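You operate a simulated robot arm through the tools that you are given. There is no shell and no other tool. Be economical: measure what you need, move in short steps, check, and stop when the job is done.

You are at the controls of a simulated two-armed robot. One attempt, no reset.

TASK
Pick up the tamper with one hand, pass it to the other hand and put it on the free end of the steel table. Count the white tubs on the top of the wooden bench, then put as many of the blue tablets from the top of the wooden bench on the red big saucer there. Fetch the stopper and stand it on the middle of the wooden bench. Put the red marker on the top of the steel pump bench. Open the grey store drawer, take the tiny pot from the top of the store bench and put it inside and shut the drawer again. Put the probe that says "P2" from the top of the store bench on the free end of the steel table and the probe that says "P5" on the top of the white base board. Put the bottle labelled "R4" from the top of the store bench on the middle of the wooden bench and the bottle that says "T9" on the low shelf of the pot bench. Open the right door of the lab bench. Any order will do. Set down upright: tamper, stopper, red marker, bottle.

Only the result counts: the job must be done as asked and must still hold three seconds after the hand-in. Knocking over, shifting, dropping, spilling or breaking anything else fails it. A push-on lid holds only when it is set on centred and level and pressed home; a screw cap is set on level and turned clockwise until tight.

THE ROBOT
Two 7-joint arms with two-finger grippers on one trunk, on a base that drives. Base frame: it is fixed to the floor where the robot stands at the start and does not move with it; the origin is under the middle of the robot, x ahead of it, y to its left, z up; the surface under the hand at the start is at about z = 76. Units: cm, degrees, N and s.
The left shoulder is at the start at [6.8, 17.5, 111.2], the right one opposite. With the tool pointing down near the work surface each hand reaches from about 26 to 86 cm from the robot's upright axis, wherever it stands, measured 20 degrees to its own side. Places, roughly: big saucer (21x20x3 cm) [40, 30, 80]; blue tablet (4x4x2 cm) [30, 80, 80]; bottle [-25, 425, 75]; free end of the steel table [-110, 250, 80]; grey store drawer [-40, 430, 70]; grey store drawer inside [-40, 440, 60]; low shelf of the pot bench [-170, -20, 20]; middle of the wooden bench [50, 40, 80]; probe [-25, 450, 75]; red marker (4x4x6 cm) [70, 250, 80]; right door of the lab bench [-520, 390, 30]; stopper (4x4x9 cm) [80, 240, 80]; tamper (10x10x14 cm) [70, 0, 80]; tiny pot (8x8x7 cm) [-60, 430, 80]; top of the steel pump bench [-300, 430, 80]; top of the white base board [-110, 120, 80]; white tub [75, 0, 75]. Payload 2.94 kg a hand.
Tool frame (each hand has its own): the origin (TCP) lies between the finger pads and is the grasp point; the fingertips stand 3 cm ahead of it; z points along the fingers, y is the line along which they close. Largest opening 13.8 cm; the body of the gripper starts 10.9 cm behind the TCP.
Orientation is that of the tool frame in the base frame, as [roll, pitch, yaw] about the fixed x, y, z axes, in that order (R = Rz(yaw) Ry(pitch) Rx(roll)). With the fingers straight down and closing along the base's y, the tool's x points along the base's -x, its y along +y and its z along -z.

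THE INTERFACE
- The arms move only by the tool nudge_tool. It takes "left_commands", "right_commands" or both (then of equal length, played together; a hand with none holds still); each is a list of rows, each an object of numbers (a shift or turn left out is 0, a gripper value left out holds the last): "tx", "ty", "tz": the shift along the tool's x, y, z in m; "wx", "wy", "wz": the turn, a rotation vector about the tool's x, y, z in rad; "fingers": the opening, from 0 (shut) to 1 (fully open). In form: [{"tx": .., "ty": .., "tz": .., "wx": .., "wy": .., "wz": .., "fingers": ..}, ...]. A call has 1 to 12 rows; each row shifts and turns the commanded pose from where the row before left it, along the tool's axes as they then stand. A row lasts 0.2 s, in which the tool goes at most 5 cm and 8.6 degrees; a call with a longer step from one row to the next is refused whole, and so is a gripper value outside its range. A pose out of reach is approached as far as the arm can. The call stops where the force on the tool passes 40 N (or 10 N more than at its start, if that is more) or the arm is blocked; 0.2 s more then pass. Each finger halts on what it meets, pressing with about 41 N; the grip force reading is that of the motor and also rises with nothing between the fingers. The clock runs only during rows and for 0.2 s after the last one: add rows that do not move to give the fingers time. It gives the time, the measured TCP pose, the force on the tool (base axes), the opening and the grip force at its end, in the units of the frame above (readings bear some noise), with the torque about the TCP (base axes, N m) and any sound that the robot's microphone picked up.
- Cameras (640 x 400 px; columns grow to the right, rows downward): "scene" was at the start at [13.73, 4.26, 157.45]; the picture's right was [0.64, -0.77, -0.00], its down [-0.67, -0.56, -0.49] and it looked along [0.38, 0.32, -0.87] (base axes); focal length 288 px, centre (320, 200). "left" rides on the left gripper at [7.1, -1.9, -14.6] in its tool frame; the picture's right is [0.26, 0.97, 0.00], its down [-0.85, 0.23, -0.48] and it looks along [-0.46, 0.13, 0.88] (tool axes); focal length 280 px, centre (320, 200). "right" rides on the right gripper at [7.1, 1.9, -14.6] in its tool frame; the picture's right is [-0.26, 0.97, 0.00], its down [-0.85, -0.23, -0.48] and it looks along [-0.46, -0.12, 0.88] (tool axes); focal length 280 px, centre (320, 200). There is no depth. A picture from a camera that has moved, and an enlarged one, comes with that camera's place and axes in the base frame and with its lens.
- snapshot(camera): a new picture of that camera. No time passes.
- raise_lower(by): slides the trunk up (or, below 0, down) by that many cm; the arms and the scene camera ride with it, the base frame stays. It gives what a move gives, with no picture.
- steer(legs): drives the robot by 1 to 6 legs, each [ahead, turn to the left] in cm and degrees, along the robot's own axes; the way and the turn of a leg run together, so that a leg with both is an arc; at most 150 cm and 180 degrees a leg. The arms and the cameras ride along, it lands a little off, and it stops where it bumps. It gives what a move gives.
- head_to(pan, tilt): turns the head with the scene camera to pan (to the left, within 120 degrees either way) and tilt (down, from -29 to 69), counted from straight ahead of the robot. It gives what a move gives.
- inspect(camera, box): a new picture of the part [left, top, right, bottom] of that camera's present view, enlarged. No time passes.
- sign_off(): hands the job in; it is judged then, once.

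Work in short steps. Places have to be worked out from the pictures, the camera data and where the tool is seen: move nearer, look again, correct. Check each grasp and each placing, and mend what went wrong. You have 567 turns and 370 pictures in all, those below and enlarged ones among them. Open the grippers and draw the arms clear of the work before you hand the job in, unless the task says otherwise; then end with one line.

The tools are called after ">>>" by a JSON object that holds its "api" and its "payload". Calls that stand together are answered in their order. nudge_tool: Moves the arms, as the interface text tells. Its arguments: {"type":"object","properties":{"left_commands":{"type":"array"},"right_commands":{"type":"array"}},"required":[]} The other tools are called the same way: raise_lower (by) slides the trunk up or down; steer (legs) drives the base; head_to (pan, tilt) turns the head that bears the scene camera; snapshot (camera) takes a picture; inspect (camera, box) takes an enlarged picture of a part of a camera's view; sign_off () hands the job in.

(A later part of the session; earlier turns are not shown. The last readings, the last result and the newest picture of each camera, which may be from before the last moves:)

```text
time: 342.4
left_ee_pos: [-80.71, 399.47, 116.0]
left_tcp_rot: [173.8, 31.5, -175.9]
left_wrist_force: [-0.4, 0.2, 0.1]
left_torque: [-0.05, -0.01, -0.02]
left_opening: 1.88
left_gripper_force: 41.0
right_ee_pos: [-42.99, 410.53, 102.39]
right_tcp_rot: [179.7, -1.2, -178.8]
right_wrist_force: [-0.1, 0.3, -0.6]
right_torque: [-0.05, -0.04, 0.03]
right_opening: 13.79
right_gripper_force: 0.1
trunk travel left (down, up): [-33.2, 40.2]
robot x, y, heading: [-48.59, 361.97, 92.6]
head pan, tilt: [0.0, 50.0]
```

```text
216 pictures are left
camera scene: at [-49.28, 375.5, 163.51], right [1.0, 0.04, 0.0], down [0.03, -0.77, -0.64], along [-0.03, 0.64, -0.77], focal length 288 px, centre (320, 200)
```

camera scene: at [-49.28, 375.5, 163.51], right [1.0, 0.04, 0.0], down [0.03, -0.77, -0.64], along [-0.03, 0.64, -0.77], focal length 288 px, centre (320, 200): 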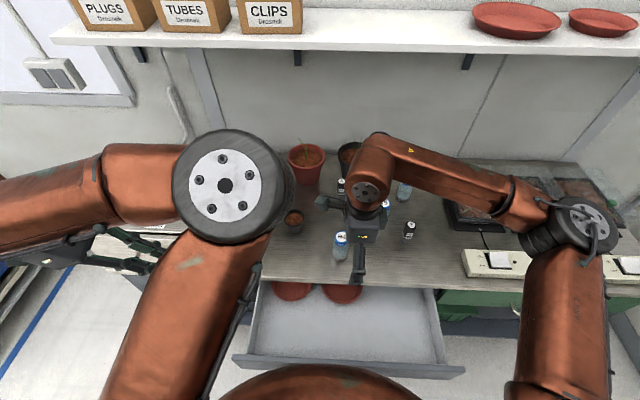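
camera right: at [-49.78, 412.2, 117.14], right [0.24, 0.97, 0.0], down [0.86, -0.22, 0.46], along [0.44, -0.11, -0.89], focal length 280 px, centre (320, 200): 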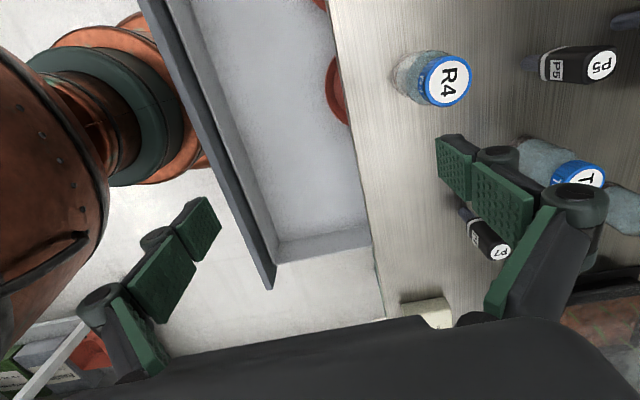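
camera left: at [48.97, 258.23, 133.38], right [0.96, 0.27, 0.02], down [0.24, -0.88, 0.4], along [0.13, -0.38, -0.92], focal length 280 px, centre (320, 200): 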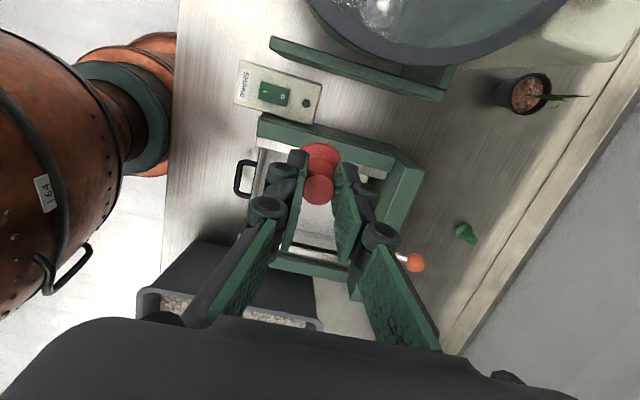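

Pot at ≈(−61.7,434.3). I shift the left arm a bit further left and bring the right hand above the pot.

>>> {"api": "nudge_tool", "payload": {"left_commands": [{"tx": 0.02}, {"tx": 0.03}, {"tx": 0.03}, {"tx": 0.03}, {}]}}

>>> {"api": "nudge_tool", "payload": {"right_commands": [{"tx": 0.0187, "ty": 0.0238}, {"tx": 0.0187, "ty": 0.0238}, {"tx": 0.0187, "ty": 0.0238}, {"tx": 0.0187, "ty": 0.0238}, {"tx": 0.0187, "ty": 0.0238}, {"tx": 0.0187, "ty": 0.0238}, {"tx": 0.0187, "ty": 0.0238}, {"tx": 0.0187, "ty": 0.0238}, {"tx": 0.0187, "ty": 0.0238}, {"tx": 0.0187, "ty": 0.0238}, {}]}}

>>> {"api": "snapshot", "payload": {"camera": "right"}}

>>> {"api": "snapshot", "payload": {"camera": "scene"}}

```text
time: 343.6
left_ee_pos: [-89.95, 398.68, 110.47]
left_tcp_rot: [173.7, 31.4, -176.1]
left_wrist_force: [-0.7, -0.7, -0.6]
left_torque: [-0.02, 0.08, 0.0]
left_opening: 1.89
left_gripper_force: 41.3
right_ee_pos: [-43.02, 410.44, 102.46]
right_tcp_rot: [179.6, -1.3, -178.8]
right_wrist_force: [0.4, -0.3, -0.1]
right_torque: [0.02, 0.03, -0.01]
right_opening: 13.78
right_gripper_force: 0.1
trunk travel left (down, up): [-33.2, 40.2]
robot x, y, heading: [-48.66, 362.06, 92.6]
head pan, tilt: [0.0, 50.0]
```

```text
time: 346.0
left_ee_pos: [-89.85, 398.75, 110.39]
left_tcp_rot: [173.8, 31.4, -176.0]
left_wrist_force: [0.4, 0.4, 0.1]
left_torque: [0.04, 0.05, -0.01]
left_opening: 1.88
left_gripper_force: 41.3
right_ee_pos: [-61.38, 433.03, 102.76]
right_tcp_rot: [179.6, -1.3, -178.8]
right_wrist_force: [0.9, -0.2, 0.5]
right_torque: [0.01, 0.08, 0.0]
right_opening: 13.81
right_gripper_force: 0.2
right hand out of reach, approached as far as the arm can: row 10
trunk travel left (down, up): [-33.2, 40.2]
robot x, y, heading: [-48.45, 362.05, 92.5]
head pan, tilt: [0.0, 50.0]
```

```text
215 pictures are left
camera right: at [-68.2, 434.72, 117.47], right [0.24, 0.97, 0.0], down [0.86, -0.22, 0.45], along [0.44, -0.11, -0.89], focal length 280 px, centre (320, 200)
```

right: 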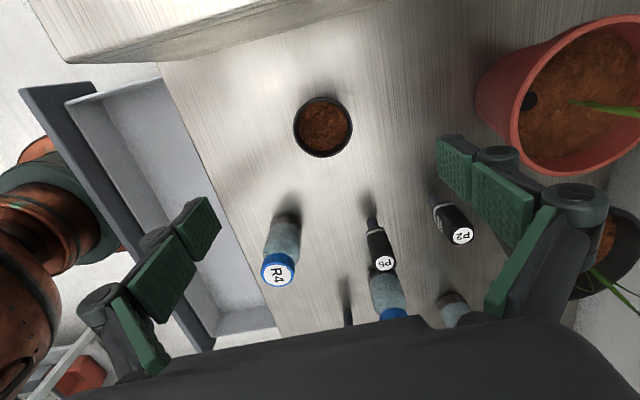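

```text
214 pictures are left
camera scene: at [-49.06, 375.42, 163.51], right [1.0, 0.04, 0.0], down [0.03, -0.77, -0.64], along [-0.03, 0.64, -0.77], focal length 288 px, centre (320, 200)
```

scene: 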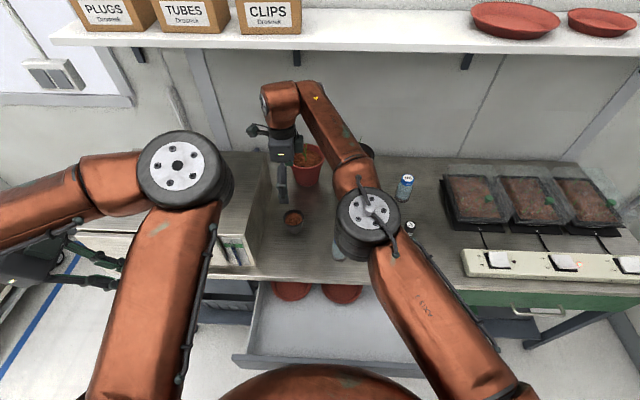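

Pot centre ≈(−60.2,433.3). To keep my camera clear of the metal box I yaw 26°, then go down over the pot.

>>> {"api": "nudge_tool", "payload": {"right_commands": [{"wz": 0.115}, {"wz": 0.115}, {"wz": 0.115}, {"wz": 0.112, "tx": -0.011, "ty": 0.006}, {"tz": 0.03}, {"tz": 0.03}, {"tz": 0.03}, {}]}}

>>> {"api": "snapshot", "payload": {"camera": "right"}}

```text
time: 347.8
left_ee_pos: [-90.03, 398.67, 110.17]
left_tcp_rot: [173.7, 31.5, -176.0]
left_wrist_force: [-0.1, -0.1, -0.2]
left_torque: [-0.01, 0.04, -0.01]
left_opening: 1.89
left_gripper_force: 41.0
right_ee_pos: [-60.75, 433.33, 93.79]
right_tcp_rot: [-179.8, -1.2, 155.0]
right_wrist_force: [-0.2, -0.4, -0.6]
right_torque: [0.0, 0.01, -0.01]
right_opening: 13.8
right_gripper_force: 0.0
trunk travel left (down, up): [-33.2, 40.2]
robot x, y, heading: [-48.49, 361.9, 92.7]
head pan, tilt: [0.0, 50.0]
```

```text
213 pictures are left
camera right: at [-66.07, 437.97, 108.54], right [0.64, 0.76, -0.01], down [0.68, -0.57, 0.46], along [0.35, -0.3, -0.89], focal length 280 px, centre (320, 200)
```

right: 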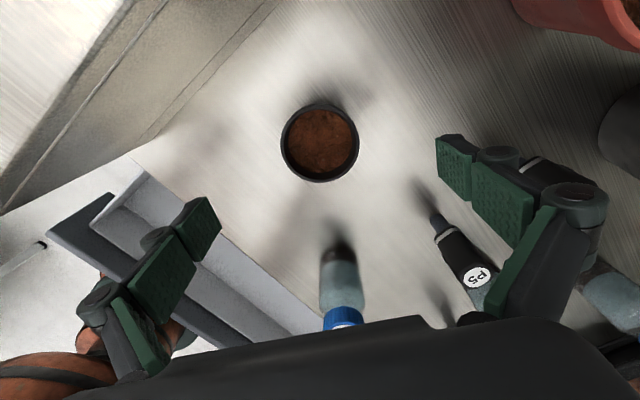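

>>> {"api": "nudge_tool", "payload": {"right_commands": [{"tz": 0.03, "tx": -0.004, "fingers": 0.85}, {"tz": 0.03}, {"tz": 0.03}, {"tz": 0.03}, {"tz": 0.012}, {"fingers": 0.0}, {}, {}, {}, {}, {}, {}]}}

>>> {"api": "snapshot", "payload": {"camera": "right"}}

```text
time: 350.4
left_ee_pos: [-89.86, 398.6, 110.32]
left_tcp_rot: [173.7, 31.5, -176.1]
left_wrist_force: [-0.4, -0.3, -0.8]
left_torque: [0.02, 0.0, 0.02]
left_opening: 1.88
left_gripper_force: 41.1
right_ee_pos: [-60.53, 433.22, 80.92]
right_tcp_rot: [-180.0, -1.4, 155.2]
right_wrist_force: [1.9, 6.5, 17.6]
right_torque: [0.09, 0.06, -0.06]
right_opening: 6.24
right_gripper_force: 41.5
trunk travel left (down, up): [-33.2, 40.2]
robot x, y, heading: [-48.88, 362.21, 92.4]
head pan, tilt: [0.0, 50.0]
```

```text
212 pictures are left
camera right: at [-65.9, 437.84, 95.65], right [0.65, 0.76, -0.01], down [0.68, -0.57, 0.46], along [0.34, -0.3, -0.89], focal length 280 px, centre (320, 200)
```

right: 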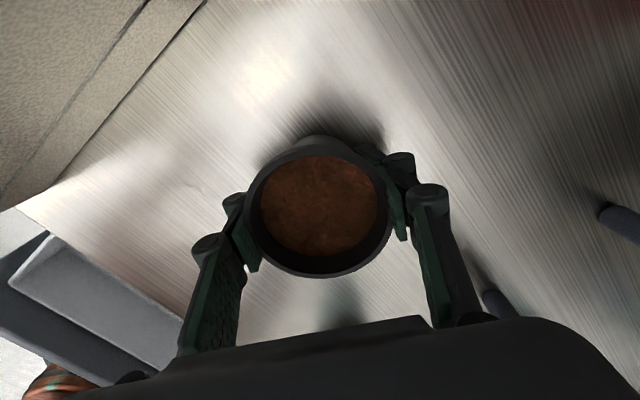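

Gripped (6.2 cm). I lift and check.

>>> {"api": "nudge_tool", "payload": {"right_commands": [{"tz": -0.01}, {"tz": -0.03}, {"tz": -0.03}, {"tz": -0.04}, {"tz": -0.04}, {"tz": -0.04}, {}]}}

>>> {"api": "snapshot", "payload": {"camera": "right"}}

>>> {"api": "snapshot", "payload": {"camera": "scene"}}

```text
time: 352.0
left_ee_pos: [-90.04, 398.8, 110.2]
left_tcp_rot: [173.7, 31.4, -176.0]
left_wrist_force: [-0.7, 0.1, -0.7]
left_torque: [-0.05, 0.0, -0.02]
left_opening: 1.89
left_gripper_force: 41.3
right_ee_pos: [-60.1, 433.18, 99.64]
right_tcp_rot: [-179.7, -1.2, 155.0]
right_wrist_force: [0.1, -0.1, -1.4]
right_torque: [-0.01, 0.01, -0.02]
right_opening: 6.23
right_gripper_force: 41.4
trunk travel left (down, up): [-33.2, 40.2]
robot x, y, heading: [-48.65, 361.85, 92.6]
head pan, tilt: [0.0, 50.0]
```

```text
211 pictures are left
camera right: at [-65.48, 437.87, 114.31], right [0.65, 0.76, -0.01], down [0.68, -0.57, 0.46], along [0.35, -0.3, -0.89], focal length 280 px, centre (320, 200)
```

right: 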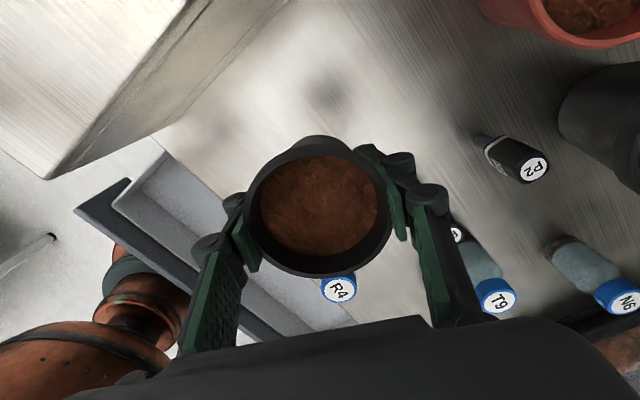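

```text
210 pictures are left
camera scene: at [-49.33, 375.49, 163.5], right [1.0, 0.04, 0.0], down [0.03, -0.77, -0.64], along [-0.03, 0.64, -0.77], focal length 288 px, centre (320, 200)
```

scene: 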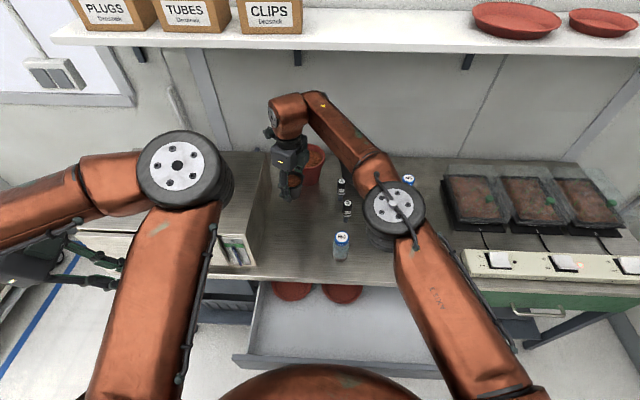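

Pot held. I carry it over the open drawer at (−45,404).

>>> {"api": "nudge_tool", "payload": {"right_commands": [{"tx": -0.0235, "ty": -0.0182}, {"tx": -0.0235, "ty": -0.0182}, {"tx": -0.0235, "ty": -0.0182}, {"tx": -0.0235, "ty": -0.0182}, {"tx": -0.0235, "ty": -0.0182}, {"tx": -0.0235, "ty": -0.0182}, {"tx": -0.0235, "ty": -0.0182}, {"tx": -0.0235, "ty": -0.0182}, {"tx": -0.0235, "ty": -0.0182}, {"tx": -0.0235, "ty": -0.0182}, {"tx": -0.0235, "ty": -0.0182}, {}]}}

>>> {"api": "snapshot", "payload": {"camera": "right"}}

>>> {"api": "snapshot", "payload": {"camera": "scene"}}

```text
time: 354.6
left_ee_pos: [-90.06, 398.81, 110.39]
left_tcp_rot: [173.8, 31.4, -175.9]
left_wrist_force: [0.2, 0.0, -1.0]
left_torque: [-0.02, 0.01, 0.0]
left_opening: 1.88
left_gripper_force: 41.1
right_ee_pos: [-45.24, 403.91, 99.22]
right_tcp_rot: [-179.8, -1.3, 155.0]
right_wrist_force: [-0.5, -0.2, -1.1]
right_torque: [-0.02, -0.04, -0.03]
right_opening: 6.19
right_gripper_force: 41.0
trunk travel left (down, up): [-33.2, 40.2]
robot x, y, heading: [-48.86, 362.29, 92.4]
head pan, tilt: [0.0, 50.0]
```

```text
209 pictures are left
camera right: at [-50.6, 408.54, 113.86], right [0.65, 0.76, -0.01], down [0.68, -0.57, 0.46], along [0.35, -0.3, -0.89], focal length 280 px, centre (320, 200)
```

right: 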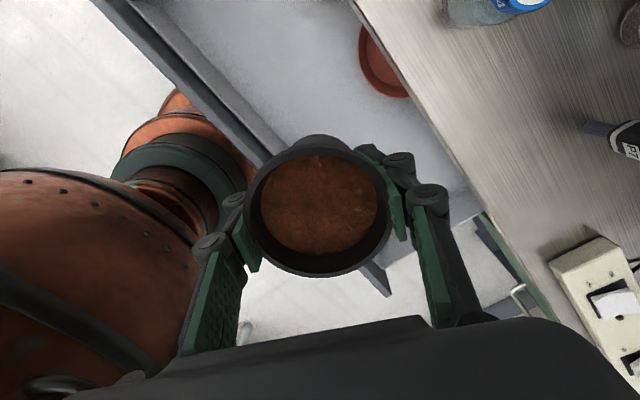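

```text
208 pictures are left
camera scene: at [-49.34, 375.42, 163.51], right [1.0, 0.04, 0.0], down [0.03, -0.77, -0.64], along [-0.03, 0.64, -0.77], focal length 288 px, centre (320, 200)
```

scene: 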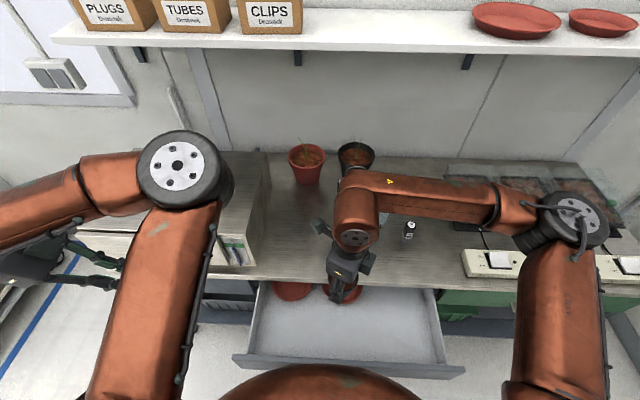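

A saucer lies in the back; I shift the pot to x≈−31 over the clear drawer floor and lower it.

>>> {"api": "nudge_tool", "payload": {"right_commands": [{"tx": -0.0253, "ty": 0.0117}, {"tx": -0.0253, "ty": 0.0117}, {"tx": -0.0253, "ty": 0.0117}, {"tx": -0.0253, "ty": 0.0117}, {"tx": -0.0253, "ty": 0.0117}, {"tz": 0.03}, {"tz": 0.03}, {"tz": 0.03}, {"tz": 0.03}, {"tz": 0.03}, {"tz": 0.03}, {}]}}

>>> {"api": "snapshot", "payload": {"camera": "right"}}

>>> {"api": "snapshot", "payload": {"camera": "scene"}}

```text
time: 357.2
left_ee_pos: [-89.91, 398.68, 110.43]
left_tcp_rot: [173.8, 31.5, -176.0]
left_wrist_force: [-0.4, -0.5, -0.6]
left_torque: [-0.01, 0.01, -0.05]
left_opening: 1.9
left_gripper_force: 40.5
right_ee_pos: [-31.83, 404.15, 80.89]
right_tcp_rot: [-179.7, -1.2, 155.0]
right_wrist_force: [-0.4, 0.4, -0.8]
right_torque: [0.0, 0.02, -0.02]
right_opening: 6.2
right_gripper_force: 40.8
trunk travel left (down, up): [-33.2, 40.2]
robot x, y, heading: [-48.71, 361.83, 92.4]
head pan, tilt: [0.0, 50.0]
```

```text
207 pictures are left
camera right: at [-37.16, 408.81, 95.62], right [0.64, 0.76, -0.01], down [0.68, -0.57, 0.46], along [0.34, -0.3, -0.89], focal length 280 px, centre (320, 200)
```

right: 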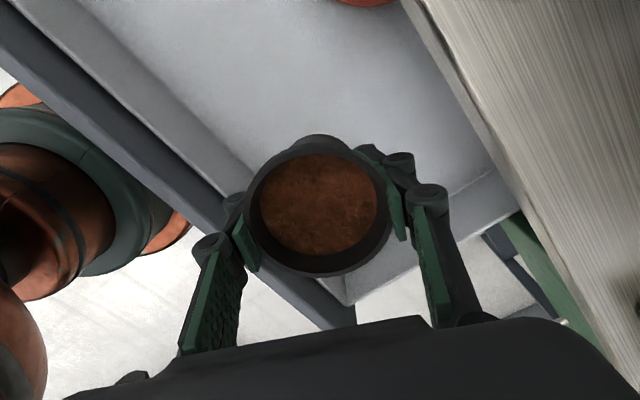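

```text
206 pictures are left
camera scene: at [-49.29, 375.35, 163.53], right [1.0, 0.04, 0.0], down [0.03, -0.77, -0.64], along [-0.03, 0.64, -0.77], focal length 288 px, centre (320, 200)
```

scene: 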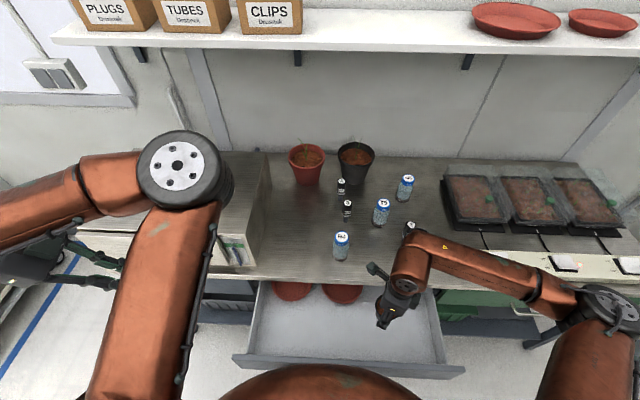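

>>> {"api": "nudge_tool", "payload": {"right_commands": [{"tz": 0.03}, {"tz": 0.03}, {"tz": 0.03}, {"tz": 0.02}, {}]}}

>>> {"api": "nudge_tool", "payload": {"right_commands": [{"tz": 0.005}, {"tz": 0.005}, {"tz": 0.005}, {}]}}

>>> {"api": "snapshot", "payload": {"camera": "right"}}

```text
time: 358.4
left_ee_pos: [-90.11, 398.62, 110.34]
left_tcp_rot: [173.7, 31.5, -175.9]
left_wrist_force: [0.6, 0.6, -0.9]
left_torque: [0.01, 0.01, -0.04]
left_opening: 1.89
left_gripper_force: 41.3
right_ee_pos: [-31.97, 404.21, 69.95]
right_tcp_rot: [-179.8, -1.2, 155.0]
right_wrist_force: [0.3, 0.1, -0.9]
right_torque: [0.0, -0.04, 0.02]
right_opening: 6.21
right_gripper_force: 41.1
trunk travel left (down, up): [-33.2, 40.2]
robot x, y, heading: [-48.7, 362.09, 92.5]
head pan, tilt: [0.0, 50.0]
```

```text
time: 359.4
left_ee_pos: [-90.03, 398.69, 110.35]
left_tcp_rot: [173.7, 31.4, -175.9]
left_wrist_force: [0.9, 0.5, -0.8]
left_torque: [0.0, 0.0, 0.01]
left_opening: 1.91
left_gripper_force: 41.3
right_ee_pos: [-31.86, 404.31, 68.49]
right_tcp_rot: [-179.8, -1.3, 155.1]
right_wrist_force: [1.3, -0.1, -2.0]
right_torque: [0.02, 0.0, 0.02]
right_opening: 6.19
right_gripper_force: 40.7
trunk travel left (down, up): [-33.2, 40.2]
robot x, y, heading: [-48.99, 361.68, 92.3]
head pan, tilt: [0.0, 50.0]
```

```text
205 pictures are left
camera right: at [-37.25, 408.86, 83.19], right [0.64, 0.76, -0.01], down [0.68, -0.57, 0.46], along [0.35, -0.3, -0.89], focal length 280 px, centre (320, 200)
```

right: 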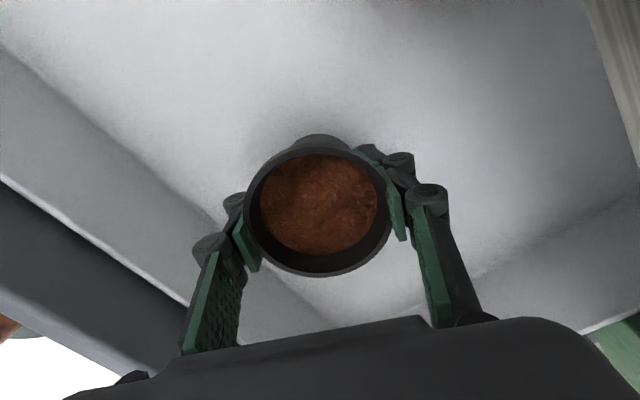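

>>> {"api": "nudge_tool", "payload": {"right_commands": [{"tz": 0.005}, {"tz": 0.005}, {"tz": 0.003}, {"tz": 0.003}, {}]}}

>>> {"api": "nudge_tool", "payload": {"right_commands": [{"tz": 0.003}, {"tz": 0.003}, {}]}}

```text
time: 360.6
left_ee_pos: [-89.94, 398.6, 110.28]
left_tcp_rot: [173.8, 31.6, -176.0]
left_wrist_force: [0.1, 0.5, -0.6]
left_torque: [0.01, -0.02, 0.01]
left_opening: 1.91
left_gripper_force: 40.8
right_ee_pos: [-31.92, 404.25, 66.8]
right_tcp_rot: [-179.8, -1.4, 155.0]
right_wrist_force: [-0.5, 0.5, -1.2]
right_torque: [0.0, 0.0, -0.03]
right_opening: 6.18
right_gripper_force: 41.3
trunk travel left (down, up): [-33.2, 40.2]
robot x, y, heading: [-48.54, 362.06, 92.3]
head pan, tilt: [0.0, 50.0]
```

```text
time: 361.4
left_ee_pos: [-89.83, 398.77, 110.29]
left_tcp_rot: [173.8, 31.5, -176.0]
left_wrist_force: [0.2, 0.7, -0.7]
left_torque: [-0.04, 0.02, 0.01]
left_opening: 1.9
left_gripper_force: 41.6
right_ee_pos: [-31.97, 404.24, 66.15]
right_tcp_rot: [-179.8, -1.3, 155.0]
right_wrist_force: [-0.5, -0.3, -1.2]
right_torque: [-0.01, 0.01, -0.02]
right_opening: 6.15
right_gripper_force: 40.8
trunk travel left (down, up): [-33.2, 40.2]
robot x, y, heading: [-48.71, 361.69, 92.5]
head pan, tilt: [0.0, 50.0]
```

>>> {"api": "nudge_tool", "payload": {"right_commands": [{"tz": 0.004}, {"tz": 0.004}, {"tz": 0.003}, {}]}}

>>> {"api": "nudge_tool", "payload": {"right_commands": [{"tz": 0.003}, {"tz": 0.003}, {"tz": 0.003}, {}]}}

```text
time: 362.0
left_ee_pos: [-89.93, 398.64, 110.26]
left_tcp_rot: [173.8, 31.5, -176.0]
left_wrist_force: [0.3, 0.7, -0.6]
left_torque: [-0.04, 0.02, -0.01]
left_opening: 1.89
left_gripper_force: 41.1
right_ee_pos: [-31.99, 404.65, 65.86]
right_tcp_rot: [179.8, -1.4, 154.8]
right_wrist_force: [4.8, 0.1, 20.5]
right_torque: [-0.17, 0.04, 0.04]
right_opening: 6.15
right_gripper_force: 41.2
trunk travel left (down, up): [-33.2, 40.2]
robot x, y, heading: [-48.95, 361.81, 92.1]
head pan, tilt: [0.0, 50.0]
stopped in row 3 (right hand): the force on the tool passed its limit at 46 N (the readings are from after the stop); the commanded pose is now the measured one
```

```text
time: 362.4
left_ee_pos: [-89.98, 398.73, 110.39]
left_tcp_rot: [173.7, 31.5, -176.0]
left_wrist_force: [0.1, 0.0, -0.9]
left_torque: [-0.03, 0.03, 0.0]
left_opening: 1.9
left_gripper_force: 40.6
right_ee_pos: [-31.93, 404.94, 65.93]
right_tcp_rot: [179.6, -1.8, 154.8]
right_wrist_force: [4.1, 0.6, 21.4]
right_torque: [-0.47, -0.01, 0.1]
right_opening: 6.17
right_gripper_force: 40.9
trunk travel left (down, up): [-33.2, 40.2]
robot x, y, heading: [-48.94, 362.28, 92.3]
head pan, tilt: [0.0, 50.0]
stopped in row 2 (right hand): the force on the tool passed its limit at 46 N (the readings are from after the stop); the commanded pose is now the measured one
```

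Contact with the drawer floor. I relax 2 mm, open, and lift out.

>>> {"api": "nudge_tool", "payload": {"right_commands": [{"tz": -0.003}, {"fingers": 0.62}, {}, {}, {}, {"tz": -0.02}, {"tz": -0.03}, {"tz": -0.03}, {"tz": -0.03}, {"tz": -0.03}, {"tz": -0.03}, {}]}}

>>> {"api": "snapshot", "payload": {"camera": "right"}}

```text
time: 365.0
left_ee_pos: [-89.95, 398.84, 110.28]
left_tcp_rot: [173.9, 31.4, -176.1]
left_wrist_force: [-0.1, -1.1, -1.4]
left_torque: [0.0, 0.02, 0.0]
left_opening: 1.92
left_gripper_force: 40.8
right_ee_pos: [-31.5, 404.5, 83.1]
right_tcp_rot: [179.7, -1.6, 154.8]
right_wrist_force: [0.0, 0.5, 0.0]
right_torque: [-0.02, -0.03, 0.01]
right_opening: 8.54
right_gripper_force: 0.0
trunk travel left (down, up): [-33.2, 40.2]
robot x, y, heading: [-48.73, 362.09, 92.4]
head pan, tilt: [0.0, 50.0]
```

```text
204 pictures are left
camera right: at [-36.75, 409.09, 97.78], right [0.65, 0.76, 0.0], down [0.68, -0.58, 0.45], along [0.34, -0.29, -0.89], focal length 280 px, centre (320, 200)
```

right: 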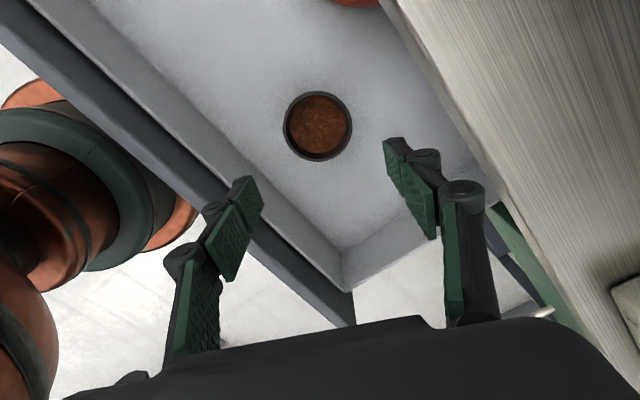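

The tiny pot stands in the drawer. I back the robot up so the hand can push the front panel shut.

>>> {"api": "nudge_tool", "payload": {"right_commands": [{"tz": -0.03, "fingers": 0.0}, {"tz": -0.04}, {"tz": -0.04}, {}]}}

>>> {"api": "steer", "payload": {"legs": [[-27, 0]]}}

>>> {"api": "nudge_tool", "payload": {"right_commands": [{"tz": 0.03}, {"tz": 0.04}, {"tz": 0.04}, {"tz": 0.04}, {"tz": 0.04}, {"tz": 0.03}, {}]}}

>>> {"api": "snapshot", "payload": {"camera": "scene"}}

>>> {"api": "snapshot", "payload": {"camera": "right"}}

```text
time: 366.0
left_ee_pos: [-89.81, 398.66, 110.27]
left_tcp_rot: [173.8, 31.4, -176.0]
left_wrist_force: [-0.3, -0.3, -0.6]
left_torque: [0.01, 0.0, 0.02]
left_opening: 1.92
left_gripper_force: 41.3
right_ee_pos: [-31.34, 404.28, 94.15]
right_tcp_rot: [179.6, -1.5, 154.8]
right_wrist_force: [0.3, -0.2, -0.3]
right_torque: [-0.04, 0.02, 0.02]
right_opening: 0.02
right_gripper_force: 5.1
trunk travel left (down, up): [-33.2, 40.2]
robot x, y, heading: [-48.63, 362.05, 92.3]
head pan, tilt: [0.0, 50.0]
```

```text
time: 367.9
left_ee_pos: [-88.78, 372.33, 110.3]
left_tcp_rot: [173.8, 31.6, -176.2]
left_wrist_force: [-0.5, 0.2, -0.3]
left_torque: [0.05, 0.01, 0.03]
left_opening: 1.89
left_gripper_force: 40.9
right_ee_pos: [-30.1, 377.68, 94.14]
right_tcp_rot: [179.7, -1.5, 154.6]
right_wrist_force: [0.3, -0.3, 0.3]
right_torque: [0.04, 0.03, -0.02]
right_opening: 0.0
right_gripper_force: 27.9
trunk travel left (down, up): [-33.2, 40.2]
robot x, y, heading: [-47.97, 335.46, 92.2]
head pan, tilt: [0.0, 50.0]
```

```text
time: 369.5
left_ee_pos: [-88.81, 372.3, 110.28]
left_tcp_rot: [173.8, 31.5, -176.2]
left_wrist_force: [1.4, 0.4, 0.3]
left_torque: [0.0, 0.01, 0.01]
left_opening: 1.86
left_gripper_force: 40.8
right_ee_pos: [-30.59, 378.17, 72.09]
right_tcp_rot: [179.7, -1.6, 154.6]
right_wrist_force: [0.3, -0.5, -0.1]
right_torque: [-0.04, 0.01, -0.01]
right_opening: 0.01
right_gripper_force: 28.5
trunk travel left (down, up): [-33.2, 40.2]
robot x, y, heading: [-47.91, 335.32, 92.1]
head pan, tilt: [0.0, 50.0]
```

```text
203 pictures are left
camera scene: at [-48.14, 348.86, 163.52], right [1.0, 0.04, 0.0], down [0.03, -0.77, -0.64], along [-0.03, 0.64, -0.77], focal length 288 px, centre (320, 200)
```

scene: 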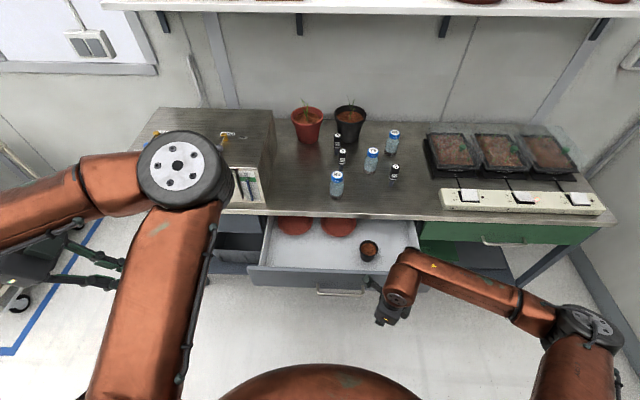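

```text
202 pictures are left
camera right: at [-35.85, 382.77, 86.96], right [0.65, 0.76, 0.0], down [0.68, -0.58, 0.45], along [0.34, -0.3, -0.89], focal length 280 px, centre (320, 200)
```

right: 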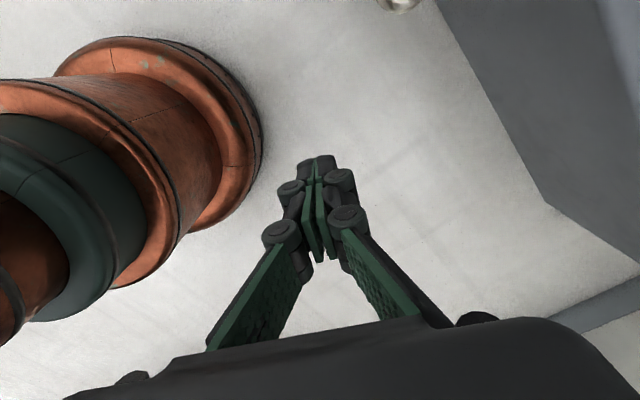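

>>> {"api": "nudge_tool", "payload": {"right_commands": [{"tx": 0.025, "ty": -0.0115}, {"tx": 0.025, "ty": -0.0115}, {"tx": 0.0107, "ty": 0.0226, "tz": 0.01}, {"tx": 0.0107, "ty": 0.0226}, {"tx": 0.0107, "ty": 0.0226}, {"tx": 0.0107, "ty": 0.0226}, {"tx": 0.0107, "ty": 0.0226}, {"tx": 0.0107, "ty": 0.0226}, {"tx": 0.0107, "ty": 0.0226}, {"tx": 0.0107, "ty": 0.0226}, {"tx": 0.0107, "ty": 0.0226}, {}]}}

>>> {"api": "snapshot", "payload": {"camera": "scene"}}

>>> {"api": "snapshot", "payload": {"camera": "right"}}

```text
time: 372.1
left_ee_pos: [-88.79, 372.36, 110.25]
left_tcp_rot: [173.8, 31.5, -176.2]
left_wrist_force: [0.6, 0.2, -0.8]
left_torque: [-0.03, 0.05, -0.02]
left_opening: 1.93
left_gripper_force: 41.2
right_ee_pos: [-36.06, 400.48, 71.64]
right_tcp_rot: [179.7, -1.6, 154.6]
right_wrist_force: [0.2, 0.8, -0.3]
right_torque: [0.02, 0.05, 0.02]
right_opening: 0.01
right_gripper_force: 28.4
trunk travel left (down, up): [-33.2, 40.2]
robot x, y, heading: [-47.76, 335.49, 92.4]
head pan, tilt: [0.0, 50.0]
```

```text
201 pictures are left
camera scene: at [-48.12, 348.87, 163.52], right [1.0, 0.04, 0.0], down [0.03, -0.77, -0.64], along [-0.03, 0.64, -0.77], focal length 288 px, centre (320, 200)
```

scene: 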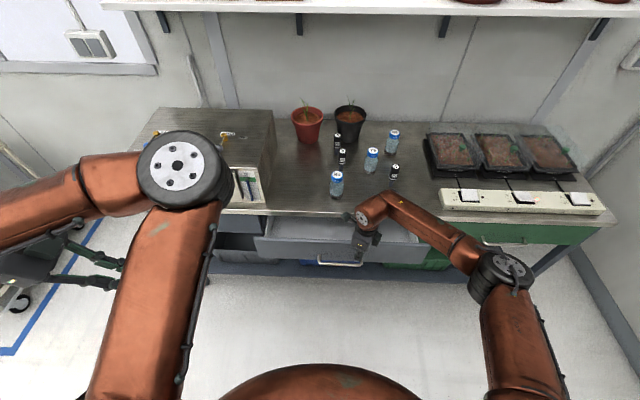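

```text
200 pictures are left
camera right: at [-41.36, 405.08, 86.44], right [0.65, 0.76, 0.0], down [0.68, -0.58, 0.45], along [0.34, -0.3, -0.89], focal length 280 px, centre (320, 200)
```

right: 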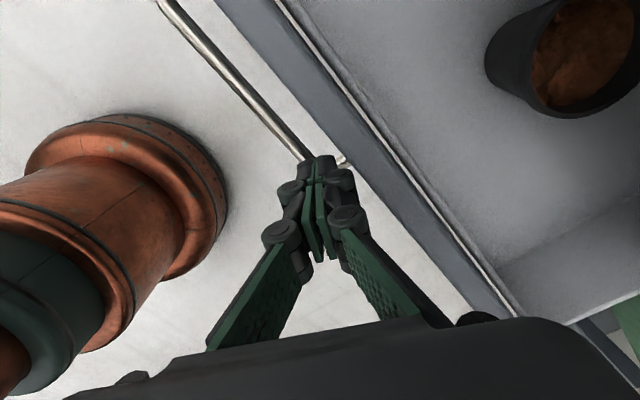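

Closing well. I continue the push to shut.

>>> {"api": "nudge_tool", "payload": {"right_commands": [{"tx": 0.0085, "ty": 0.018}, {"tx": 0.0085, "ty": 0.018}, {"tx": 0.0085, "ty": 0.018}, {"tx": 0.0085, "ty": 0.018}, {"tx": 0.0043, "ty": 0.009}, {}]}}

>>> {"api": "snapshot", "payload": {"camera": "scene"}}

```text
time: 373.5
left_ee_pos: [-88.71, 372.38, 110.27]
left_tcp_rot: [173.8, 31.5, -176.1]
left_wrist_force: [-0.4, 0.5, -0.3]
left_torque: [0.0, 0.05, -0.01]
left_opening: 1.88
left_gripper_force: 41.1
right_ee_pos: [-36.26, 409.55, 71.85]
right_tcp_rot: [179.7, -1.5, 154.6]
right_wrist_force: [-0.4, -0.9, 0.1]
right_torque: [0.03, 0.0, -0.01]
right_opening: 0.0
right_gripper_force: 28.5
trunk travel left (down, up): [-33.2, 40.2]
robot x, y, heading: [-47.81, 335.25, 92.2]
head pan, tilt: [0.0, 50.0]
```

```text
199 pictures are left
camera scene: at [-48.14, 348.9, 163.52], right [1.0, 0.04, 0.0], down [0.03, -0.77, -0.64], along [-0.03, 0.64, -0.77], focal length 288 px, centre (320, 200)
```

scene: 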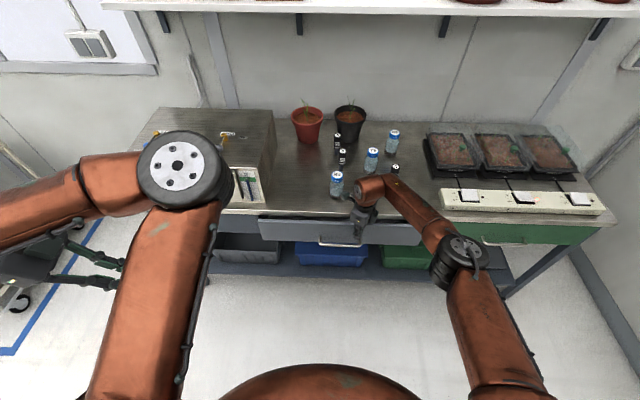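

>>> {"api": "nudge_tool", "payload": {"right_commands": [{"tx": 0.0043, "ty": 0.009}, {"tx": 0.0043, "ty": 0.009}, {"tx": 0.0021, "ty": 0.0045}, {}]}}

>>> {"api": "inspect", "payload": {"camera": "scene", "box": [240, 180, 440, 305]}}

```text
time: 374.5
left_ee_pos: [-88.71, 372.29, 110.27]
left_tcp_rot: [173.8, 31.5, -176.4]
left_wrist_force: [0.8, -0.2, -0.7]
left_torque: [-0.03, 0.02, 0.04]
left_opening: 1.91
left_gripper_force: 41.2
right_ee_pos: [-36.1, 411.9, 71.73]
right_tcp_rot: [179.7, -1.5, 154.7]
right_wrist_force: [-0.2, -10.4, -0.9]
right_torque: [0.58, 0.04, -0.08]
right_opening: 0.0
right_gripper_force: 28.5
trunk travel left (down, up): [-33.2, 40.2]
robot x, y, heading: [-47.57, 335.22, 92.3]
head pan, tilt: [0.0, 50.0]
```

```text
3.20 times, centred on (340, 242) of scene
camera zoom: at [-48.14, 348.79, 163.52], right [1.0, 0.04, 0.0], down [0.03, -0.77, -0.64], along [-0.02, 0.64, -0.77], focal length 920 px, centre (256, 64)
```

zoom: 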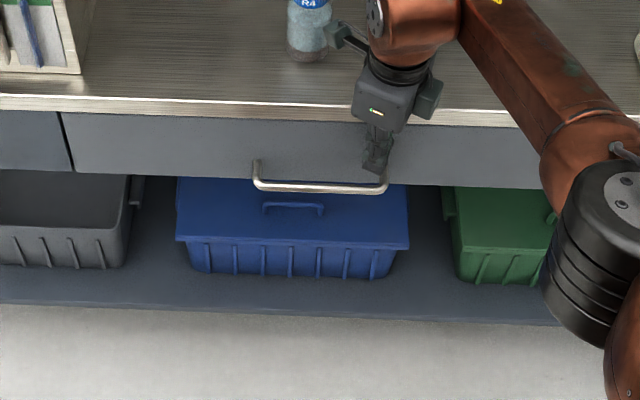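

Resistance felt; one more small push to be sure, then I back away.

>>> {"api": "nudge_tool", "payload": {"right_commands": [{"tx": 0.0015, "ty": 0.0032}, {"tx": 0.0013, "ty": 0.0027}, {}]}}

>>> {"api": "nudge_tool", "payload": {"right_commands": [{"tx": -0.0085, "ty": -0.018}, {"tx": -0.0085, "ty": -0.018}, {"tx": -0.0085, "ty": -0.018}, {"tx": -0.0085, "ty": -0.018}, {"tx": -0.0085, "ty": -0.018}, {"tx": -0.0085, "ty": -0.018}, {"tz": -0.03}, {"tz": -0.03}, {"tz": -0.03}, {"tz": -0.03}, {"tz": -0.03}, {"tz": -0.03}]}}

>>> {"api": "inspect", "payload": {"camera": "scene", "box": [200, 180, 440, 330]}}

```text
time: 375.1
left_ee_pos: [-88.74, 372.12, 110.36]
left_tcp_rot: [173.8, 31.5, -176.4]
left_wrist_force: [0.5, -0.1, -0.6]
left_torque: [0.0, 0.04, -0.01]
left_opening: 1.87
left_gripper_force: 41.1
right_ee_pos: [-36.18, 411.88, 71.83]
right_tcp_rot: [-179.6, -1.2, 154.7]
right_wrist_force: [0.6, -17.7, 10.9]
right_torque: [1.28, -0.06, -0.18]
right_opening: 0.0
right_gripper_force: 28.2
trunk travel left (down, up): [-33.2, 40.2]
robot x, y, heading: [-47.8, 335.24, 92.1]
head pan, tilt: [0.0, 50.0]
stopped in row 2 (right hand): the force on the tool passed its limit at 44 N (the readings are from after the stop); the commanded pose is now the measured one
```

```text
time: 377.6
left_ee_pos: [-88.67, 372.4, 110.22]
left_tcp_rot: [173.9, 31.5, -176.4]
left_wrist_force: [0.4, -0.1, -0.5]
left_torque: [0.03, 0.04, 0.04]
left_opening: 1.9
left_gripper_force: 40.6
right_ee_pos: [-35.71, 400.01, 89.56]
right_tcp_rot: [-179.7, -1.2, 154.7]
right_wrist_force: [-0.8, 0.6, 0.2]
right_torque: [-0.01, 0.0, 0.03]
right_opening: 0.0
right_gripper_force: 28.3
trunk travel left (down, up): [-33.2, 40.2]
robot x, y, heading: [-48.13, 335.62, 92.3]
head pan, tilt: [0.0, 50.0]
```

```text
2.67 times, centred on (320, 255) of scene
camera zoom: at [-48.14, 348.78, 163.53], right [1.0, 0.04, 0.0], down [0.03, -0.77, -0.64], along [-0.02, 0.64, -0.77], focal length 767 px, centre (320, 53)
```

zoom: 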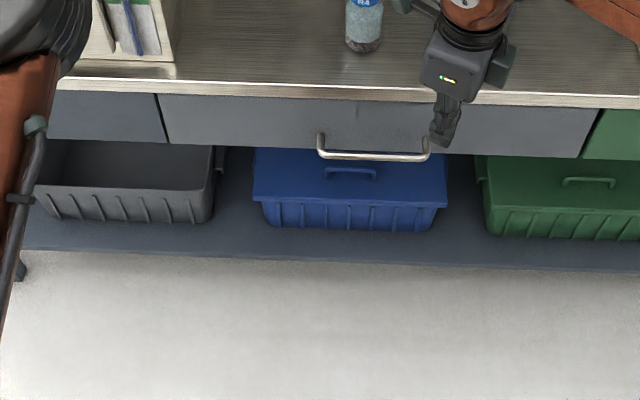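

Drawer shut. Next: red marker to the pump bench. I raise the right hand a bit, turn left and look along the way.

>>> {"api": "nudge_tool", "payload": {"right_commands": [{"tz": -0.04, "tx": -0.01, "ty": -0.02}, {"tz": -0.04, "tx": -0.01, "ty": -0.02}, {"tz": -0.04}, {"tz": -0.04}, {"tz": -0.04}, {}]}}

>>> {"api": "steer", "payload": {"legs": [[-10, 0]]}}

>>> {"api": "steer", "payload": {"legs": [[0, 88]]}}

>>> {"api": "head_to", "payload": {"pan": 0, "tilt": 20}}

>>> {"api": "snapshot", "payload": {"camera": "scene"}}

```text
time: 379.1
left_ee_pos: [-88.71, 372.48, 110.32]
left_tcp_rot: [173.8, 31.5, -176.3]
left_wrist_force: [-0.2, 0.3, -1.7]
left_torque: [-0.03, 0.0, 0.0]
left_opening: 1.87
left_gripper_force: 40.4
right_ee_pos: [-35.29, 395.74, 109.43]
right_tcp_rot: [-179.7, -1.0, 154.7]
right_wrist_force: [0.2, 0.5, 0.7]
right_torque: [0.01, 0.03, 0.03]
right_opening: 0.02
right_gripper_force: 28.7
trunk travel left (down, up): [-33.2, 40.2]
robot x, y, heading: [-47.76, 335.74, 92.2]
head pan, tilt: [0.0, 50.0]
```

```text
time: 380.2
left_ee_pos: [-88.52, 364.71, 109.78]
left_tcp_rot: [175.4, 31.4, -175.6]
left_wrist_force: [-0.5, -1.0, -0.4]
left_torque: [0.07, 0.0, 0.06]
left_opening: 1.89
left_gripper_force: 41.0
right_ee_pos: [-35.09, 388.02, 108.45]
right_tcp_rot: [-178.6, -0.6, 154.6]
right_wrist_force: [-0.8, -1.0, 0.1]
right_torque: [0.11, 0.0, -0.01]
right_opening: 0.02
right_gripper_force: 28.3
trunk travel left (down, up): [-33.2, 40.2]
robot x, y, heading: [-47.36, 325.91, 92.2]
head pan, tilt: [0.0, 50.0]
```

```text
time: 381.1
left_ee_pos: [-87.28, 348.03, 111.94]
left_tcp_rot: [164.5, 33.0, -179.7]
left_wrist_force: [-1.0, 0.4, -2.9]
left_torque: [-0.01, -0.31, -0.03]
left_opening: 1.88
left_gripper_force: 41.1
right_ee_pos: [-34.68, 374.21, 114.75]
right_tcp_rot: [174.5, -5.1, 152.4]
right_wrist_force: [-0.2, 1.0, -1.6]
right_torque: [-0.01, -0.17, 0.03]
right_opening: 0.0
right_gripper_force: 28.0
trunk travel left (down, up): [-33.2, 40.2]
robot x, y, heading: [-47.34, 325.61, 94.0]
head pan, tilt: [0.0, 50.0]
stopped in leg 1: the robot was blocked; the commanded pose is now the measured one
```

```text
time: 382.1
left_ee_pos: [-87.26, 350.23, 111.81]
left_tcp_rot: [165.9, 33.0, -179.3]
left_wrist_force: [-0.7, 0.8, -0.5]
left_torque: [-0.17, -0.04, -0.11]
left_opening: 1.91
left_gripper_force: 40.4
right_ee_pos: [-34.67, 376.45, 114.16]
right_tcp_rot: [175.5, -4.7, 152.4]
right_wrist_force: [-0.9, 2.0, 0.5]
right_torque: [-0.21, -0.08, -0.01]
right_opening: 0.0
right_gripper_force: 28.6
trunk travel left (down, up): [-33.2, 40.2]
robot x, y, heading: [-47.43, 325.44, 94.1]
head pan, tilt: [0.0, 20.0]
```

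```text
196 pictures are left
camera scene: at [-48.48, 343.91, 168.04], right [1.0, 0.07, 0.0], down [0.02, -0.36, -0.93], along [-0.06, 0.93, -0.36], focal length 288 px, centre (320, 200)
```

scene: 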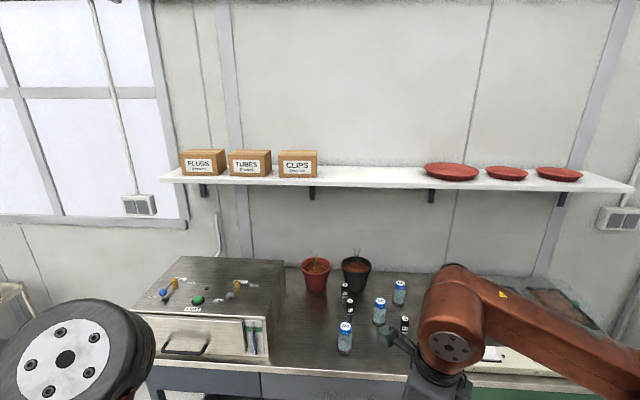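

Reversing makes the body rock; I'll let it settle before turning. Now turn again.

>>> {"api": "head_to", "payload": {"pan": 10, "tilt": 20}}

>>> {"api": "steer", "payload": {"legs": [[0, 86]]}}

>>> {"api": "head_to", "payload": {"pan": -10, "tilt": 20}}

>>> {"api": "snapshot", "payload": {"camera": "scene"}}

```text
time: 382.8
left_ee_pos: [-87.43, 352.33, 111.75]
left_tcp_rot: [167.5, 32.8, -178.6]
left_wrist_force: [0.4, -0.4, -0.5]
left_torque: [0.04, 0.04, 0.03]
left_opening: 1.89
left_gripper_force: 40.9
right_ee_pos: [-35.02, 378.75, 113.45]
right_tcp_rot: [176.8, -4.2, 152.2]
right_wrist_force: [0.2, -0.2, 0.9]
right_torque: [0.03, 0.02, -0.04]
right_opening: 0.02
right_gripper_force: 28.3
trunk travel left (down, up): [-33.2, 40.2]
robot x, y, heading: [-47.12, 325.76, 93.9]
head pan, tilt: [10.0, 20.0]
```

```text
time: 386.9
left_ee_pos: [-75.65, 287.1, 111.72]
left_tcp_rot: [167.0, 32.6, -92.5]
left_wrist_force: [0.3, -0.1, -1.1]
left_torque: [-0.01, -0.02, -0.03]
left_opening: 1.9
left_gripper_force: 41.1
right_ee_pos: [-98.64, 341.35, 113.69]
right_tcp_rot: [176.4, -4.4, -121.5]
right_wrist_force: [-0.2, 0.2, 0.2]
right_torque: [-0.03, 0.04, 0.04]
right_opening: 0.0
right_gripper_force: 28.4
trunk travel left (down, up): [-33.2, 40.2]
robot x, y, heading: [-47.38, 325.46, -180.0]
head pan, tilt: [10.0, 20.0]
```

```text
time: 387.7
left_ee_pos: [-75.73, 287.16, 111.58]
left_tcp_rot: [167.1, 32.5, -92.5]
left_wrist_force: [-0.4, 0.2, 0.1]
left_torque: [-0.03, 0.01, -0.01]
left_opening: 1.92
left_gripper_force: 41.1
right_ee_pos: [-98.66, 341.31, 113.67]
right_tcp_rot: [176.5, -4.5, -121.6]
right_wrist_force: [0.0, -0.1, 0.1]
right_torque: [-0.03, 0.02, -0.01]
right_opening: 0.0
right_gripper_force: 28.3
trunk travel left (down, up): [-33.2, 40.2]
robot x, y, heading: [-47.28, 325.58, -179.8]
head pan, tilt: [-10.0, 20.0]
```

```text
195 pictures are left
camera scene: at [-62.1, 327.17, 168.08], right [0.17, 0.99, 0.0], down [0.34, -0.06, -0.94], along [-0.93, 0.16, -0.34], focal length 288 px, centre (320, 200)
```

scene: 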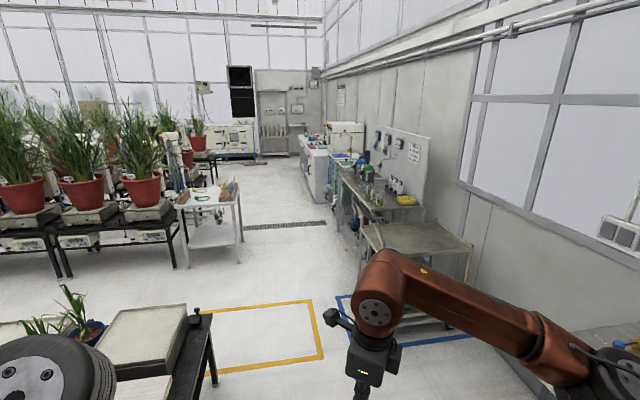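

The aisle y≈290–370 is clear. I drive along it to x≈−265.

>>> {"api": "steer", "payload": {"legs": [[140, 0]]}}

>>> {"api": "steer", "payload": {"legs": [[75, 0]]}}

>>> {"api": "head_to", "payload": {"pan": -50, "tilt": 30}}

>>> {"api": "snapshot", "payload": {"camera": "scene"}}

```text
time: 394.8
left_ee_pos: [-216.25, 283.76, 111.73]
left_tcp_rot: [167.0, 32.7, -90.8]
left_wrist_force: [-0.4, -0.2, -0.5]
left_torque: [-0.02, -0.03, -0.02]
left_opening: 1.88
left_gripper_force: 41.0
right_ee_pos: [-240.84, 337.49, 113.57]
right_tcp_rot: [176.4, -4.5, -119.8]
right_wrist_force: [-0.1, -0.1, -0.4]
right_torque: [-0.03, 0.0, -0.03]
right_opening: 0.0
right_gripper_force: 28.6
trunk travel left (down, up): [-33.2, 40.2]
robot x, y, heading: [-188.69, 323.34, -178.4]
head pan, tilt: [-10.0, 20.0]
```

```text
time: 398.8
left_ee_pos: [-291.07, 281.03, 111.68]
left_tcp_rot: [167.0, 32.6, -90.2]
left_wrist_force: [0.1, 0.7, -0.4]
left_torque: [0.04, 0.03, -0.02]
left_opening: 1.87
left_gripper_force: 41.1
right_ee_pos: [-316.03, 334.29, 113.63]
right_tcp_rot: [176.4, -4.4, -119.4]
right_wrist_force: [-1.2, -0.6, 0.1]
right_torque: [0.0, -0.02, -0.02]
right_opening: 0.0
right_gripper_force: 28.4
trunk travel left (down, up): [-33.2, 40.2]
robot x, y, heading: [-264.15, 320.22, -177.8]
head pan, tilt: [-10.0, 20.0]
```

```text
time: 399.9
left_ee_pos: [-291.03, 280.93, 111.79]
left_tcp_rot: [167.0, 32.7, -90.2]
left_wrist_force: [-0.1, -0.2, -0.6]
left_torque: [0.01, -0.01, 0.04]
left_opening: 1.89
left_gripper_force: 40.5
right_ee_pos: [-316.09, 334.42, 113.53]
right_tcp_rot: [176.4, -4.4, -119.4]
right_wrist_force: [0.9, 0.9, 0.5]
right_torque: [-0.01, 0.0, 0.01]
right_opening: 0.0
right_gripper_force: 28.4
trunk travel left (down, up): [-33.2, 40.2]
robot x, y, heading: [-264.32, 320.13, -177.5]
head pan, tilt: [-50.0, 30.0]
```

```text
194 pictures are left
camera scene: at [-275.86, 326.94, 166.47], right [0.74, 0.67, 0.0], down [0.34, -0.37, -0.87], along [-0.58, 0.64, -0.5], focal length 288 px, centre (320, 200)
```

scene: 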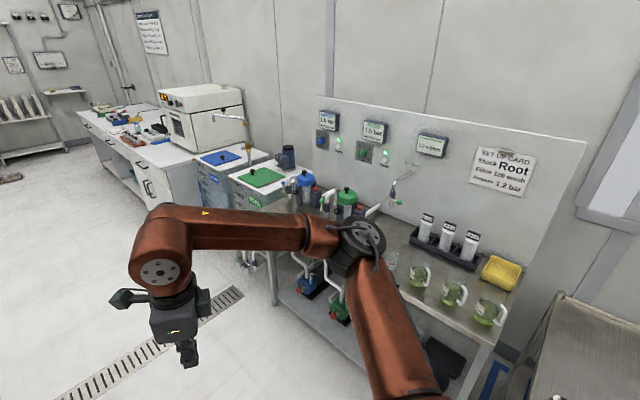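

I turn toward the pump bench to see its free top area.

>>> {"api": "steer", "payload": {"legs": [[20, 0]]}}

>>> {"api": "head_to", "payload": {"pan": -40, "tilt": 30}}

>>> {"api": "steer", "payload": {"legs": [[0, -85]]}}

>>> {"api": "head_to", "payload": {"pan": 0, "tilt": 35}}

>>> {"api": "snapshot", "payload": {"camera": "scene"}}

```text
time: 401.5
left_ee_pos: [-310.87, 280.12, 111.8]
left_tcp_rot: [166.9, 32.6, -90.2]
left_wrist_force: [0.2, 0.6, -0.9]
left_torque: [0.04, 0.0, -0.03]
left_opening: 1.88
left_gripper_force: 41.2
right_ee_pos: [-335.71, 333.57, 113.75]
right_tcp_rot: [176.3, -4.5, -119.2]
right_wrist_force: [-1.2, 0.1, -0.4]
right_torque: [-0.01, 0.01, 0.0]
right_opening: 0.02
right_gripper_force: 28.8
trunk travel left (down, up): [-33.2, 40.2]
robot x, y, heading: [-284.18, 319.78, -177.9]
head pan, tilt: [-50.0, 30.0]
```

```text
time: 402.2
left_ee_pos: [-311.0, 280.05, 111.74]
left_tcp_rot: [167.0, 32.5, -90.3]
left_wrist_force: [0.1, 0.2, -0.1]
left_torque: [-0.05, 0.04, 0.04]
left_opening: 1.89
left_gripper_force: 41.3
right_ee_pos: [-335.91, 333.58, 113.56]
right_tcp_rot: [176.4, -4.4, -119.3]
right_wrist_force: [-0.3, -0.3, -0.3]
right_torque: [-0.01, 0.03, -0.04]
right_opening: 0.01
right_gripper_force: 28.1
trunk travel left (down, up): [-33.2, 40.2]
robot x, y, heading: [-283.89, 319.8, -177.7]
head pan, tilt: [-40.0, 30.0]
```

```text
time: 406.2
left_ee_pos: [-326.33, 342.09, 111.59]
left_tcp_rot: [167.0, 32.5, -174.0]
left_wrist_force: [-0.6, 0.4, 0.1]
left_torque: [-0.01, 0.02, 0.01]
left_opening: 1.89
left_gripper_force: 41.0
right_ee_pos: [-275.99, 372.77, 113.56]
right_tcp_rot: [176.4, -4.4, 157.0]
right_wrist_force: [0.7, -0.3, 0.2]
right_torque: [0.01, 0.03, -0.04]
right_opening: 0.0
right_gripper_force: 28.4
trunk travel left (down, up): [-33.2, 40.2]
robot x, y, heading: [-284.15, 319.56, 98.5]
head pan, tilt: [-40.0, 30.0]
```

```text
time: 407.2
left_ee_pos: [-326.26, 342.01, 111.66]
left_tcp_rot: [167.1, 32.7, -173.9]
left_wrist_force: [-1.1, -0.1, -0.2]
left_torque: [-0.01, -0.01, 0.01]
left_opening: 1.9
left_gripper_force: 40.3
right_ee_pos: [-276.03, 372.74, 113.73]
right_tcp_rot: [176.3, -4.4, 157.0]
right_wrist_force: [0.0, -0.8, 0.9]
right_torque: [0.01, 0.0, 0.0]
right_opening: 0.0
right_gripper_force: 28.3
trunk travel left (down, up): [-33.2, 40.2]
robot x, y, heading: [-283.9, 319.72, 98.6]
head pan, tilt: [0.0, 35.0]
```

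```text
193 pictures are left
camera scene: at [-286.14, 334.03, 165.69], right [0.99, 0.15, 0.0], down [0.09, -0.57, -0.82], along [-0.12, 0.81, -0.57], focal length 288 px, centre (320, 200)
```

scene: 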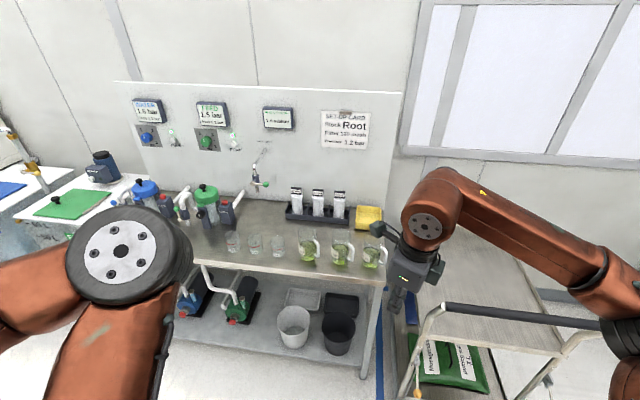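

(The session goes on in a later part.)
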